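You operate a simulated robot arm through the tools that you are given. There is no shell and no other tool. Be economical: measure what you need, move in short steps, check, and stop when the job is done.

The job below is to be done with a simulated robot arm. You get a single attempt, and the scene is never put back.

## Task
Take the black bowl and put it on the black hand mirror.

Only the result counts: the job must be done as asked and must still hold three seconds after the hand-in. Knocking over, shifting, dropping, spilling or breaking anything else fails it.

## Robot
A 7-joint arm with a two-finger parallel gripper, fixed in place. Base frame: the origin is at the foot of the arm, x ahead of it, y to its left, z up; the work surface is at about z = 0.8. Lengths are in m, angles in degrees, forces in N, time in s.
With the tool pointing down near the work surface it reaches from about 0.3 to 0.7 m from the base axis. Its first joint turns from -66.0 to 66.0 degrees. Payload 1.57 kg.
The TCP is the grasp point between the finger pads, 0.03 m short of the fingertips. In the tool frame z runs along the fingers and y along their closing line. The gripper opens to 0.11 m. The fingers are 0.024 m wide and 0.012 m thick; the gripper's body (0.048 by 0.112 m) begins 0.078 m behind the TCP.
Orientation is told as [roll, pitch, yaw] about the base's x, y, z axes, in that order, counted from this pose: with the fingers straight down and closing along the base's y, the tool's x points along the base's -x, its y along +y and its z along -z.

## Interface
- The arm moves only by the tool arm_command. Its argument "steps" is a list of rows, each an object of numbers (a shift or turn left out is 0, a gripper value left out holds the last): "grip": the finger opening in m, from 0 to 0.11; "tx", "ty", "tz": the shift along the tool's x, y, z in units of 30 mm (1.0 is 30 mm); "wx", "wy", "wz": the turn, a rotation vector about the tool's x, y, z in units of 4 degrees (1.0 is 4 degrees). In form: [{"grip": .., "tx": .., "ty": .., "tz": .., "wx": .., "wy": .., "wz": ..}, ...]. A call has 1 to 10 rows; each row shifts and turns the commanded pose from where the row before left it, along the tool's axes as they then stand. A call with a number of a shift or a turn outside -1 to 1 is refused whole. Rows are played at 5 a second. More than 0.05 m and 8.6 degrees between two rows, or a gripper value outside its range, and nothing of the call is played. Where a pose cannot be reached the arm comes as near as it can. A force on the tool above 40 N (or 10 N above the force at the start of the call, whichever is more), or a blocked arm, ends the call early, and 0.2 s more pass. The fingers move at their own pace (about 0.108 m/s each) and stop on an object; they squeeze with about 43 N. The grip force told is the motor's: it shows also when the fingers shut on nothing. Time passes only in rows, and 0.2 s behind the last, so rows that do not move let the fingers close. The reply holds the time, the measured pose of the TCP, the force on the tool along the base axes, the opening and the grip force, in the units named above and with some noise.
- Cameras (640 x 400 px; columns grow to the right, rows downward): "scene" is fixed at [0.1682, -0.4121, 1.3795]; the picture's right is [0.63, -0.77, 0.00], its down [-0.60, -0.49, -0.63] and it looks along [0.49, 0.40, -0.78] (base axes); focal length 346 px, centre (320, 200). "wrist" rides on the gripper at [-0.036, 0, -0.08] in the tool frame; the picture's right is [0.00, -1.00, 0.00], its down [0.97, 0.00, -0.24] and it looks along [0.24, 0.00, 0.97] (tool axes); focal length 218 px, centre (320, 200).
- camera(camera): a new picture of that camera. No time passes.
- pixel_to_xyz(camera, pixels): for up to 12 pixels [column, row] of the newest picture of that camera ("zoom" is the newest enlarged one), the place [x, y, z] in the base frame of the surface seen there, good to about 0.002 m. No time passes.
- close_up(camera, box): a new picture of the part [left, top, right, bottom] of that camera's present view, enlarged. No time passes.
- finish_job(): hands the job in; it is judged then, once.

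Work in short steps. Measure before you move; look again where a grasp or a placing could have gone wrong, and mend it. You have 60 turns and 20 pictures in all, those below and enlarged ones among them. Open the gripper and draw the arm clear of the work before you hand the job in, unless the task says otherwise; then end with one line.

The tools are called after ">>>" as a command line: name --argument value ..., lists and objects as JSON in quotes. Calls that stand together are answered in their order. arm_command: Moves the arm, as the interface text tells. Its arguments: {"type":"object","properties":{"steps":{"type":"array","items":{"type":"object","properties":{"grip":{"type":"number"},"tx":{"type":"number"},"ty":{"type":"number"},"tz":{"type":"number"},"wx":{"type":"number"},"wy":{"type":"number"},"wz":{"type":"number"}}}}},"required":["steps"]} The other tools are called the same way: camera (camera) takes a picture; pixel_to_xyz (camera, pixels) gives the place of the surface under pixels of a picture; close_up (camera, box) takes an enlarged picture of a part of a camera's view; finish_job () hands the job in.

At the start:

```text
t: 0.0
eef_pos: [0.4063, -0.1359, 1.0709]
orientation: [0.0, -0.1, 0.0]
wrist_force: [-0.5, 0.0, 0.6]
grip_width: 0.11
grasp_force: 0.1
```

scene: 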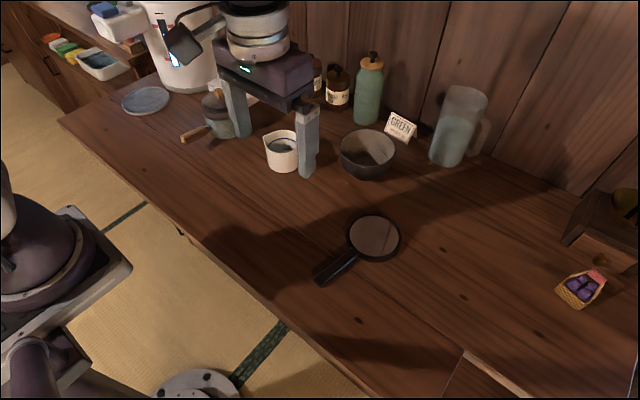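
wrist: 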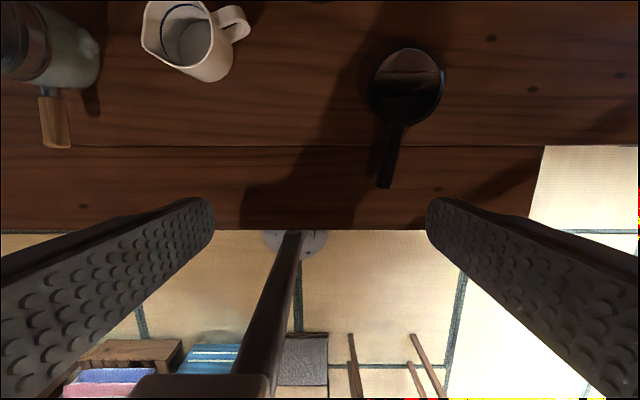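

The bowl is near (367,153) in the scene picture and the mirror disc near (374,237). I enlarge that part to measure both.

>>> close_up --camera "scene" --box '[260, 100, 500, 300]'

>>> pixel_to_xyz --camera "scene" --pixels '[[340, 152], [395, 152], [367, 132], [367, 167], [367, 150], [374, 237], [350, 237], [399, 237], [374, 216], [374, 260], [320, 281], [420, 200]]'

```text
2.00 times, centred on (380, 200) of scene
```

zoom: 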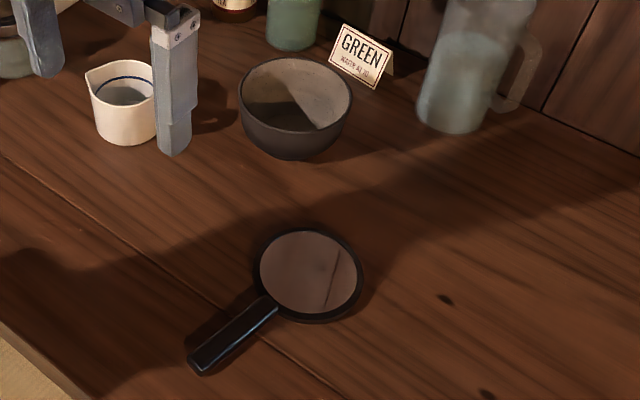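

```text
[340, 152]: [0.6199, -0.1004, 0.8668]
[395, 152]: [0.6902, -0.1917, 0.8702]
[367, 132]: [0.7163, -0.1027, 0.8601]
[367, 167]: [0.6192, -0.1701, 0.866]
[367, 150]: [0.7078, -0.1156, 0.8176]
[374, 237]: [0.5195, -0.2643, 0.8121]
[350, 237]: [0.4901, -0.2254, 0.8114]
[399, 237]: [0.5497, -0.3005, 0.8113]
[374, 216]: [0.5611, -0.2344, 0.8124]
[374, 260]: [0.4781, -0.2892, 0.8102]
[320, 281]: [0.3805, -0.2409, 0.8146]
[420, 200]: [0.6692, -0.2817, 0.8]
```

I measure the bowl's rim, wall and floor on the enlarged picture, as well as the neighbouring pillar and the card.

>>> pixel_to_xyz --camera "zoom" --pixels '[[241, 88], [351, 92], [296, 57], [290, 126], [330, 118], [257, 115], [280, 108], [305, 75], [295, 156], [335, 140], [175, 150], [350, 75]]'

>>> pixel_to_xyz --camera "scene" --pixels '[[308, 110], [300, 95], [308, 172], [265, 60], [265, 90], [368, 62], [463, 90], [283, 135]]'

```text
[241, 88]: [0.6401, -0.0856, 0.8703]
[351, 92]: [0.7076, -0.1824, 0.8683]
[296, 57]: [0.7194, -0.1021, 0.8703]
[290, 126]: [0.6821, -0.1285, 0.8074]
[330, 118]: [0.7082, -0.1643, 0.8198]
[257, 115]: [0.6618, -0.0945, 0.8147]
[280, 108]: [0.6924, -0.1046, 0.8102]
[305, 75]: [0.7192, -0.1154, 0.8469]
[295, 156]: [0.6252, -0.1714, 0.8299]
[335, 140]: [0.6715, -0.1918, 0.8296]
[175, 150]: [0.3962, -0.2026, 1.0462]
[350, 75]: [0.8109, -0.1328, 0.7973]
```

```text
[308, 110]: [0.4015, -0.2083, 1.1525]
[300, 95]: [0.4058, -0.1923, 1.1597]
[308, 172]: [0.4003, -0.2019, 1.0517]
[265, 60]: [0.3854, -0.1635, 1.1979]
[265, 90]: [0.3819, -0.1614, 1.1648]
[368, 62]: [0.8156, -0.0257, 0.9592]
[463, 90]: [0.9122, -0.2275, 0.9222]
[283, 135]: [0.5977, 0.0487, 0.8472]
```

The "machine" pillars in the scene picture are really my own gripper (z over 1.0), so the bowl stands free. Its rim is centred at about (0.668, -0.138, 0.87) with radius 0.06, and its floor is at about 0.807. At 0.12 m it is too wide for a full grip, so I'll take the near-right rim wall, moving above it first.

>>> arm_command --steps '[{"tx": -0.93, "ty": -0.17, "tz": 0.2, "grip": 0.06}, {"tx": -0.93, "ty": -0.17, "tz": 0.2}, {"tx": -0.93, "ty": -0.17, "tz": 0.2}, {"tx": -0.93, "ty": -0.17, "tz": 0.2}, {"tx": -0.93, "ty": -0.17, "tz": 0.2}, {"tx": -0.93, "ty": -0.17, "tz": 0.2}, {"tx": -0.93, "ty": -0.17, "tz": 0.2}, {"tx": -0.93, "ty": -0.17, "tz": 0.2}]'

>>> arm_command --steps '[{"wz": 1}, {"wz": 1}, {"wz": 1}, {"wz": 1}, {"wz": 1}, {"wz": 1}, {"wz": 1}, {"wz": 1}, {"wz": 1}, {"wz": 1}]'

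>>> arm_command --steps '[{"wz": 1}, {"wz": 0.25}, {"wx": -1}, {"wx": -1}, {}]'

>>> camera --camera "wrist"

```text
t: 1.8
eef_pos: [0.6269, -0.1742, 1.0244]
orientation: [0.0, 0.1, 0.0]
wrist_force: [-0.2, 0.4, 0.1]
grip_width: 0.0598
grasp_force: 0.1
```

```text
t: 4.0
eef_pos: [0.629, -0.1768, 1.0232]
orientation: [0.1, -0.1, -39.9]
wrist_force: [-0.2, 0.0, 0.6]
grip_width: 0.0601
grasp_force: 0.1
```

```text
t: 5.2
eef_pos: [0.6286, -0.1756, 1.0225]
orientation: [8.1, 0.0, -45.0]
wrist_force: [-0.1, -0.3, 0.4]
grip_width: 0.0601
grasp_force: 0.1
```

```text
16 pictures are left
```

wrist: 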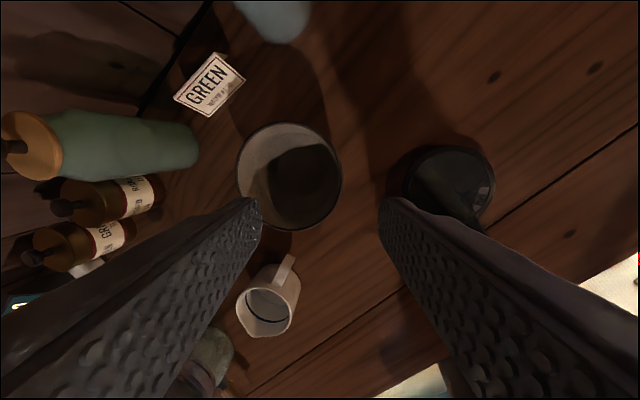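

The bowl rim shows at columns 237 to 342. I measure rim points from here to fix its centre.

>>> pixel_to_xyz --camera "wrist" --pixels '[[238, 175], [341, 175], [290, 124], [300, 229], [336, 150], [336, 205], [250, 145], [300, 185], [331, 172], [280, 190], [325, 217], [325, 137]]'

```text
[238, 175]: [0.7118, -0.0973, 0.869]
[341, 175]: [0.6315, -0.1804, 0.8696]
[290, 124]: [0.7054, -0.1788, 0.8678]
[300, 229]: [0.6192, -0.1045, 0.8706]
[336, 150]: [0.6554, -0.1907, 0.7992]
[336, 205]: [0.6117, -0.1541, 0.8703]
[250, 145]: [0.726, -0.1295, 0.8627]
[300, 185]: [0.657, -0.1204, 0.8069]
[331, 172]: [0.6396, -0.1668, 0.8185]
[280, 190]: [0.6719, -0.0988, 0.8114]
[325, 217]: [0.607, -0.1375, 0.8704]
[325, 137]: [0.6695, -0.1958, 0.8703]
```

The rim centre is confirmed at about (0.667, -0.138), and the TCP is over the wall on the -45° side. I go straight down with the tilt held, stopping at about z 0.853.

>>> arm_command --steps '[{"tz": 0.7, "ty": -0.1}, {"tz": 0.7, "ty": -0.1}, {"tz": 0.7, "ty": -0.1}, {"tz": 0.7, "ty": -0.1}, {"tz": 0.7, "ty": -0.1}, {"tz": 0.7, "ty": -0.1}, {"tz": 0.7, "ty": -0.1}, {"tz": 0.7, "ty": -0.1}, {}]'

>>> camera --camera "wrist"

```text
t: 7.2
eef_pos: [0.6291, -0.1764, 0.8548]
orientation: [7.9, 0.0, -45.0]
wrist_force: [0.2, -0.4, 0.1]
grip_width: 0.06
grasp_force: 0.0
```

```text
15 pictures are left
```

wrist: 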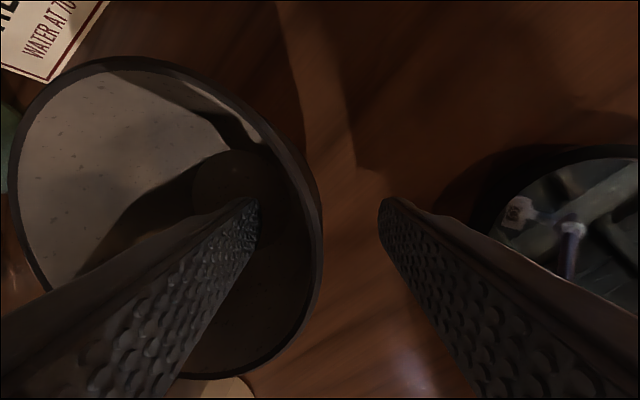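

The rim wall (columns about 310–322) lies between the fingertips (258 and 380), free on both sides. I close on it.

>>> arm_command --steps '[{"grip": 0.02}, {"grip": 0.0}, {}, {}]'

```text
t: 8.2
eef_pos: [0.6299, -0.1755, 0.8561]
orientation: [8.0, 0.0, -45.0]
wrist_force: [1.5, 3.3, 14.8]
grip_width: 0.0141
grasp_force: 30.4
```

The fingers stopped at 14 mm with grip force. I lift 4 cm and look.

>>> arm_command --steps '[{"tz": -0.3, "ty": 0.04}, {"tz": -0.5, "ty": 0.07}, {"tz": -0.5, "ty": 0.07}, {}]'

>>> camera --camera "scene"

>>> camera --camera "wrist"

```text
t: 9.2
eef_pos: [0.6275, -0.1748, 0.8932]
orientation: [8.0, 0.1, -45.0]
wrist_force: [-0.6, -0.4, -3.1]
grip_width: 0.0084
grasp_force: 27.3
```

```text
14 pictures are left
```

scene: 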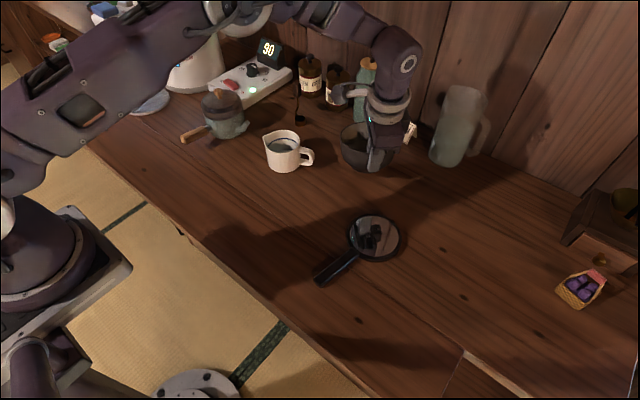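

```text
13 pictures are left
```

wrist: 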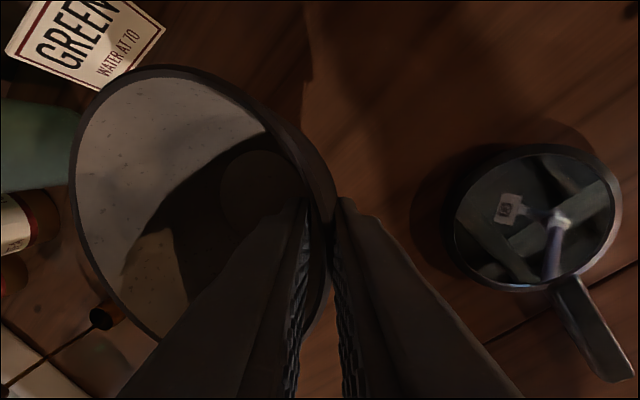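

The width shrank to 8.4 mm, so the bowl may have slid. I measure the rim and floor from the wrist view to see whether it rose.

>>> pixel_to_xyz --camera "wrist" --pixels '[[72, 190], [175, 68], [325, 180], [155, 335], [290, 118], [255, 190], [332, 230]]'

>>> close_up --camera "scene" --box '[310, 90, 450, 190]'

```text
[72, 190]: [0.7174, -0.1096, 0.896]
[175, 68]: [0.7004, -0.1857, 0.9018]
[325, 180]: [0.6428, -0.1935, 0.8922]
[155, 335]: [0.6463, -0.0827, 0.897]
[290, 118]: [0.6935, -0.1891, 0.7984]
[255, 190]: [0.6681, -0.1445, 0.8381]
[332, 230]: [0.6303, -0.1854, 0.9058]
```

```text
4.00 times, centred on (380, 140) of scene
```

zoom: 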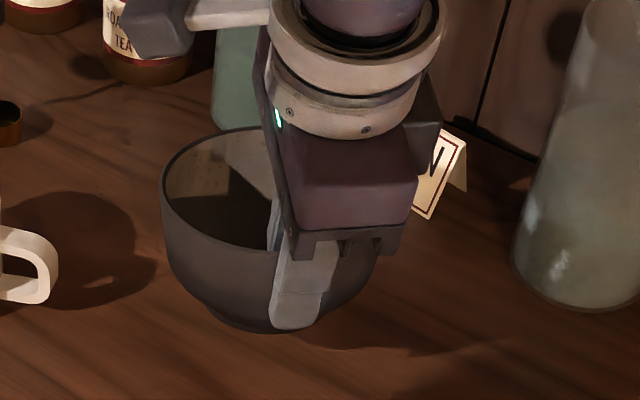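

The floor rose from 0.807 to 0.838 and the far rim from 0.87 to 0.896, so the bowl is held with only a slight tilt. I lift 4 cm further and check that it holds.

>>> arm_command --steps '[{"tz": -0.5, "ty": 0.07}, {"tz": -0.5, "ty": 0.07}, {"tz": -0.4, "ty": 0.05}, {}]'

>>> camera --camera "wrist"

>>> pixel_to_xyz --camera "wrist" --pixels '[[72, 190], [175, 68], [155, 335], [255, 190], [332, 230], [225, 190], [285, 190], [255, 160]]'

```text
t: 10.2
eef_pos: [0.6288, -0.1774, 0.9363]
orientation: [8.0, 0.0, -45.0]
wrist_force: [-1.1, -0.5, -3.5]
grip_width: 0.0086
grasp_force: 27.5
```

```text
11 pictures are left
```

wrist: 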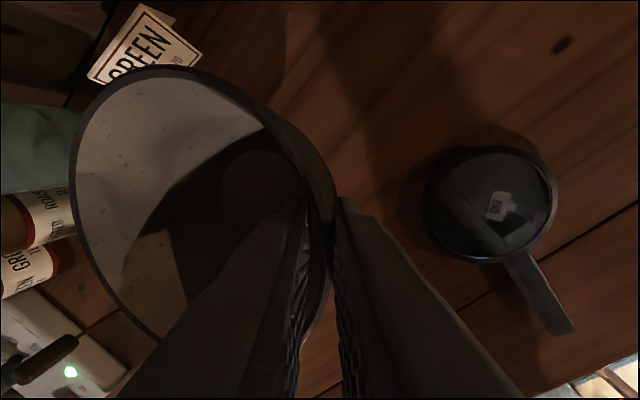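

```text
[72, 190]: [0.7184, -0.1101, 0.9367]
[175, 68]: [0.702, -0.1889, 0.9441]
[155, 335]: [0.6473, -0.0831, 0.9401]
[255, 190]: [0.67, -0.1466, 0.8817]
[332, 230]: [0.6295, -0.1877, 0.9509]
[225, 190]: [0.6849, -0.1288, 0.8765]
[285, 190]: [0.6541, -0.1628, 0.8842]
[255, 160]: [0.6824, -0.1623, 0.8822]
```

The grip is steady, but the far rim is about 0.014 lower than the near rim (about 7°). I tilt the tool a further 8° the same way to level the bowl, then measure again.

>>> arm_command --steps '[{"wx": -0.7}, {"wx": -0.7}, {"wx": -0.6}, {}]'

>>> camera --camera "wrist"

>>> pixel_to_xyz --camera "wrist" --pixels '[[73, 190], [175, 69], [155, 335], [255, 190], [333, 230], [225, 190], [285, 190], [255, 160], [320, 170], [100, 275], [105, 110], [265, 105]]'

```text
t: 11.2
eef_pos: [0.6295, -0.1771, 0.9349]
orientation: [16.0, -0.1, -45.0]
wrist_force: [0.3, 0.9, -3.4]
grip_width: 0.0083
grasp_force: 26.9
```

```text
10 pictures are left
```

wrist: 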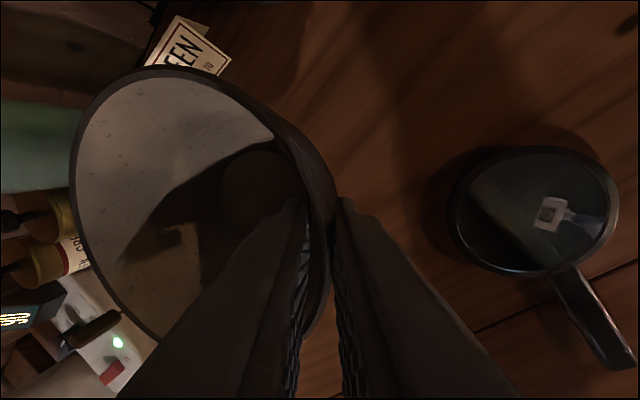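

```text
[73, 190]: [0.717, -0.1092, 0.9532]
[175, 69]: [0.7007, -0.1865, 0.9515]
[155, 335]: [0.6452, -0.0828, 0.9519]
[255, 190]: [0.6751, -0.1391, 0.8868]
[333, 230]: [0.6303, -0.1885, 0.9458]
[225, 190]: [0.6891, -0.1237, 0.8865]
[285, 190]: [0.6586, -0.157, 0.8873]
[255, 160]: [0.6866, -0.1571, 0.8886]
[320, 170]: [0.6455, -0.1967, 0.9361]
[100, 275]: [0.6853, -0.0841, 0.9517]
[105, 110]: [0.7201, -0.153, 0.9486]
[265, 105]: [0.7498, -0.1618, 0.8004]
```

The floor now reads level (0.8865–0.888), with the bowl centred at about (0.668, -0.140) and its bottom at about 0.88. I carry it sideways to bring that centre over the mirror centre (0.520, -0.263).

>>> arm_command --steps '[{"tx": 0.0736, "ty": -0.7675, "tz": -0.22}, {"tx": 0.0736, "ty": -0.7675, "tz": -0.22}, {"tx": 0.0736, "ty": -0.7675, "tz": -0.22}, {"tx": 0.0736, "ty": -0.7675, "tz": -0.22}, {"tx": 0.0736, "ty": -0.7675, "tz": -0.22}, {"tx": 0.0736, "ty": -0.7675, "tz": -0.22}, {"tx": 0.0736, "ty": -0.7675, "tz": -0.22}, {"tx": 0.0736, "ty": -0.7675, "tz": -0.22}, {}]'

>>> camera --camera "wrist"

>>> close_up --camera "scene" --box '[300, 140, 460, 300]'

>>> pixel_to_xyz --camera "wrist" --pixels '[[73, 190], [175, 69], [155, 335], [260, 190], [225, 190], [285, 190], [100, 275], [105, 110]]'

```text
t: 13.2
eef_pos: [0.4812, -0.3011, 0.9378]
orientation: [16.0, 0.1, -45.0]
wrist_force: [0.5, 0.2, -2.1]
grip_width: 0.0085
grasp_force: 27.1
```

```text
9 pictures are left
```

wrist: 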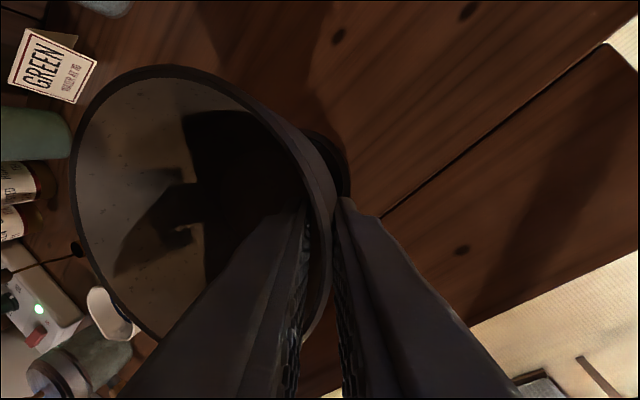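

```text
2.50 times, centred on (380, 220) of scene
```

zoom: 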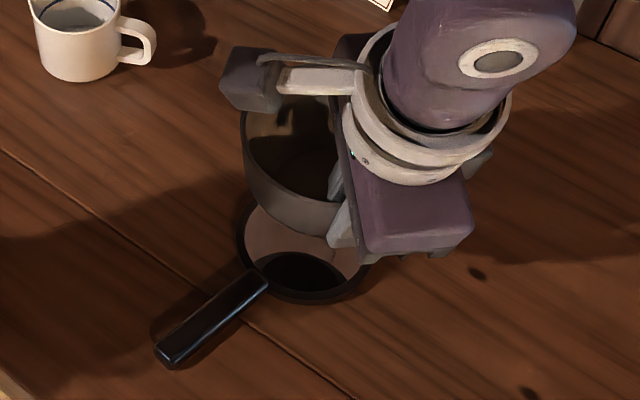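

```text
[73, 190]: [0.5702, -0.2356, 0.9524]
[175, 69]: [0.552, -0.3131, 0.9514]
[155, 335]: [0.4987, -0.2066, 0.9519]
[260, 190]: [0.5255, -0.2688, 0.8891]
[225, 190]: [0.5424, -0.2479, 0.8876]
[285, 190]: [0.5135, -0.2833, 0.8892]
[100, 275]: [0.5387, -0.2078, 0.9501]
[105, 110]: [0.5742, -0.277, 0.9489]
```

The bowl is over the mirror with its floor at 0.888, so its bottom is at about 0.88 and about 0.068 above the glass. I lower 0.057 first.

>>> arm_command --steps '[{"tz": 0.457, "ty": -0.131}, {"tz": 0.457, "ty": -0.131}, {"tz": 0.457, "ty": -0.131}, {"tz": 0.457, "ty": -0.131}, {}]'

>>> close_up --camera "scene" --box '[300, 140, 460, 300]'

```text
t: 14.4
eef_pos: [0.4818, -0.3005, 0.8778]
orientation: [16.1, 0.0, -45.0]
wrist_force: [0.1, 0.5, -2.7]
grip_width: 0.0086
grasp_force: 26.9
```

```text
2.50 times, centred on (380, 220) of scene
```

zoom: 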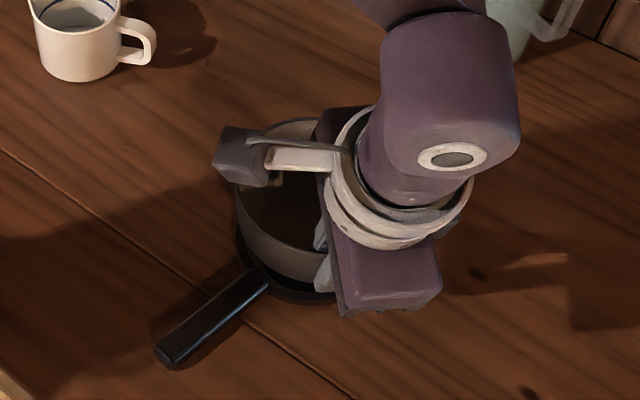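

The bowl hangs about 1 cm above the glass with no contact yet. I lower in 2–3 mm steps while watching the force.

>>> arm_command --steps '[{"tz": 0.1, "ty": -0.028}, {"tz": 0.1, "ty": -0.028}, {}]'

>>> arm_command --steps '[{"tz": 0.06, "ty": -0.018}, {}]'

>>> arm_command --steps '[{"tz": 0.05, "ty": -0.014}, {}]'

```text
t: 15.2
eef_pos: [0.482, -0.3, 0.8737]
orientation: [16.0, 0.0, -45.0]
wrist_force: [0.3, -0.1, -2.9]
grip_width: 0.0085
grasp_force: 27.5
```

```text
t: 15.8
eef_pos: [0.4806, -0.299, 0.8703]
orientation: [16.1, -0.1, -45.0]
wrist_force: [-0.3, -0.5, -3.0]
grip_width: 0.0083
grasp_force: 27.1
```

```text
t: 16.4
eef_pos: [0.4805, -0.3001, 0.8695]
orientation: [16.0, 0.0, -45.1]
wrist_force: [0.9, 0.2, -3.0]
grip_width: 0.0085
grasp_force: 27.1
```

No contact yet, as the force is still -3 N. I continue in small steps.

>>> arm_command --steps '[{"tz": 0.05, "ty": -0.014}, {}]'

>>> arm_command --steps '[{"tz": 0.05, "ty": -0.014}, {}]'

```text
t: 17.0
eef_pos: [0.4799, -0.2995, 0.8694]
orientation: [16.0, -0.1, -45.0]
wrist_force: [-4.0, -0.3, 15.6]
grip_width: 0.0084
grasp_force: 27.8
```

```text
t: 17.6
eef_pos: [0.481, -0.3, 0.8673]
orientation: [15.9, -0.1, -45.1]
wrist_force: [-2.5, -1.5, 17.2]
grip_width: 0.0087
grasp_force: 27.4
```

The force jumped to +16 N, so the bowl is on the mirror. I ease up by 1 mm and open the fingers slowly.

>>> arm_command --steps '[{"tz": -0.04, "ty": 0.011}, {"grip": 0.012}, {"grip": 0.02}, {"grip": 0.035}, {"grip": 0.05}, {}]'

>>> camera --camera "wrist"

>>> pixel_to_xyz --camera "wrist" --pixels '[[73, 190], [175, 69], [155, 335], [260, 190], [225, 190], [285, 190], [100, 275], [105, 110]]'

```text
t: 19.0
eef_pos: [0.4796, -0.2983, 0.867]
orientation: [15.9, -0.1, -45.0]
wrist_force: [0.0, -0.2, -0.5]
grip_width: 0.05
grasp_force: 0.0
```

```text
6 pictures are left
```

wrist: 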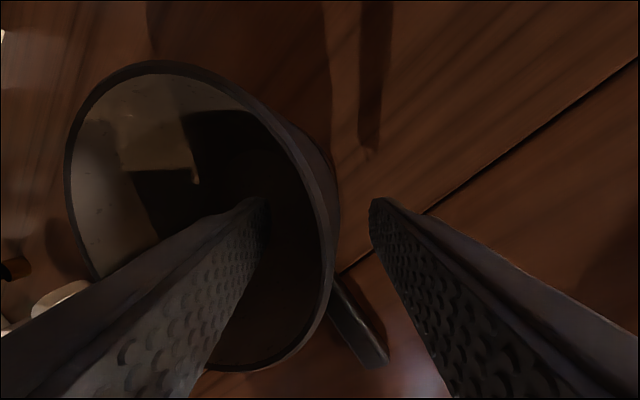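

```text
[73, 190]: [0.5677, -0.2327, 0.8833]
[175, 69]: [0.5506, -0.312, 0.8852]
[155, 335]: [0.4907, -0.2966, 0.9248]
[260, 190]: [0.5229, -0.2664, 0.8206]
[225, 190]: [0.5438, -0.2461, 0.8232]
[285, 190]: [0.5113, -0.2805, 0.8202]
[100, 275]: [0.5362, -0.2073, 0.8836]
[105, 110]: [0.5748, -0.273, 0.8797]
```

The bowl sits level with its floor at 0.82–0.823, centred at about (0.52, -0.265), and both fingers are free of the wall. I draw back along the tool axis.

>>> arm_command --steps '[{"tz": -0.4}, {"tz": -0.6}, {"tz": -0.8}, {"tz": -1}, {"tz": -1}, {"tz": -1}, {"tz": -0.5, "ty": -0.8}, {"ty": -0.8}, {}]'

>>> close_up --camera "scene" --box '[280, 120, 480, 320]'

>>> camera --camera "wrist"

```text
t: 21.0
eef_pos: [0.4145, -0.3642, 1.0054]
orientation: [16.0, 0.0, -45.0]
wrist_force: [-0.1, -0.5, 0.2]
grip_width: 0.0502
grasp_force: 0.1
```

```text
2.00 times, centred on (380, 220) of scene
```

zoom: 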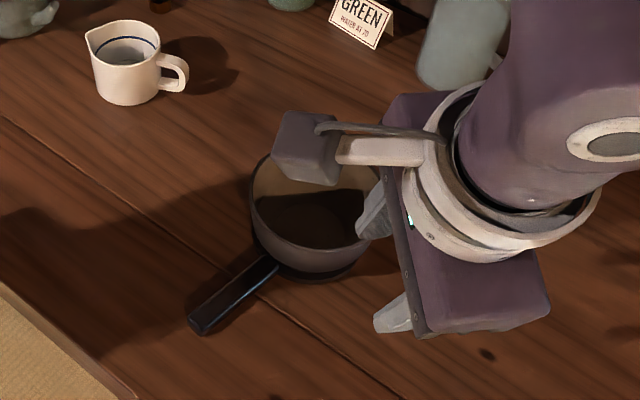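

```text
4 pictures are left
```

wrist: 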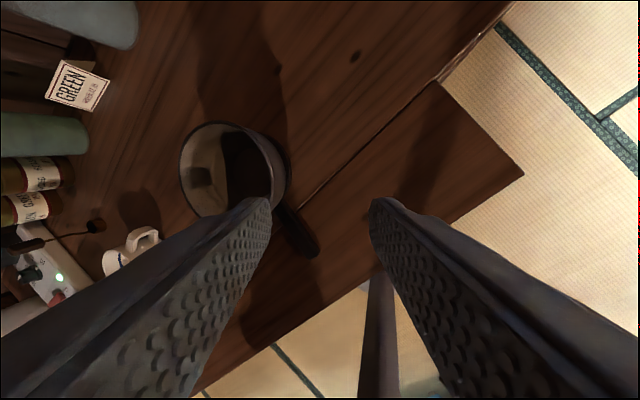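

The bowl stands upright on the mirror, the mirror handle tip is still at about scene (320, 285) as at the start, and the arm is clear. I hand in.

>>> finish_job

```text
The job is handed in.
```

The black bowl is sitting level on the black hand mirror, nothing else appeared to have moved, and I opened the gripper and drew the arm clear before handing in.
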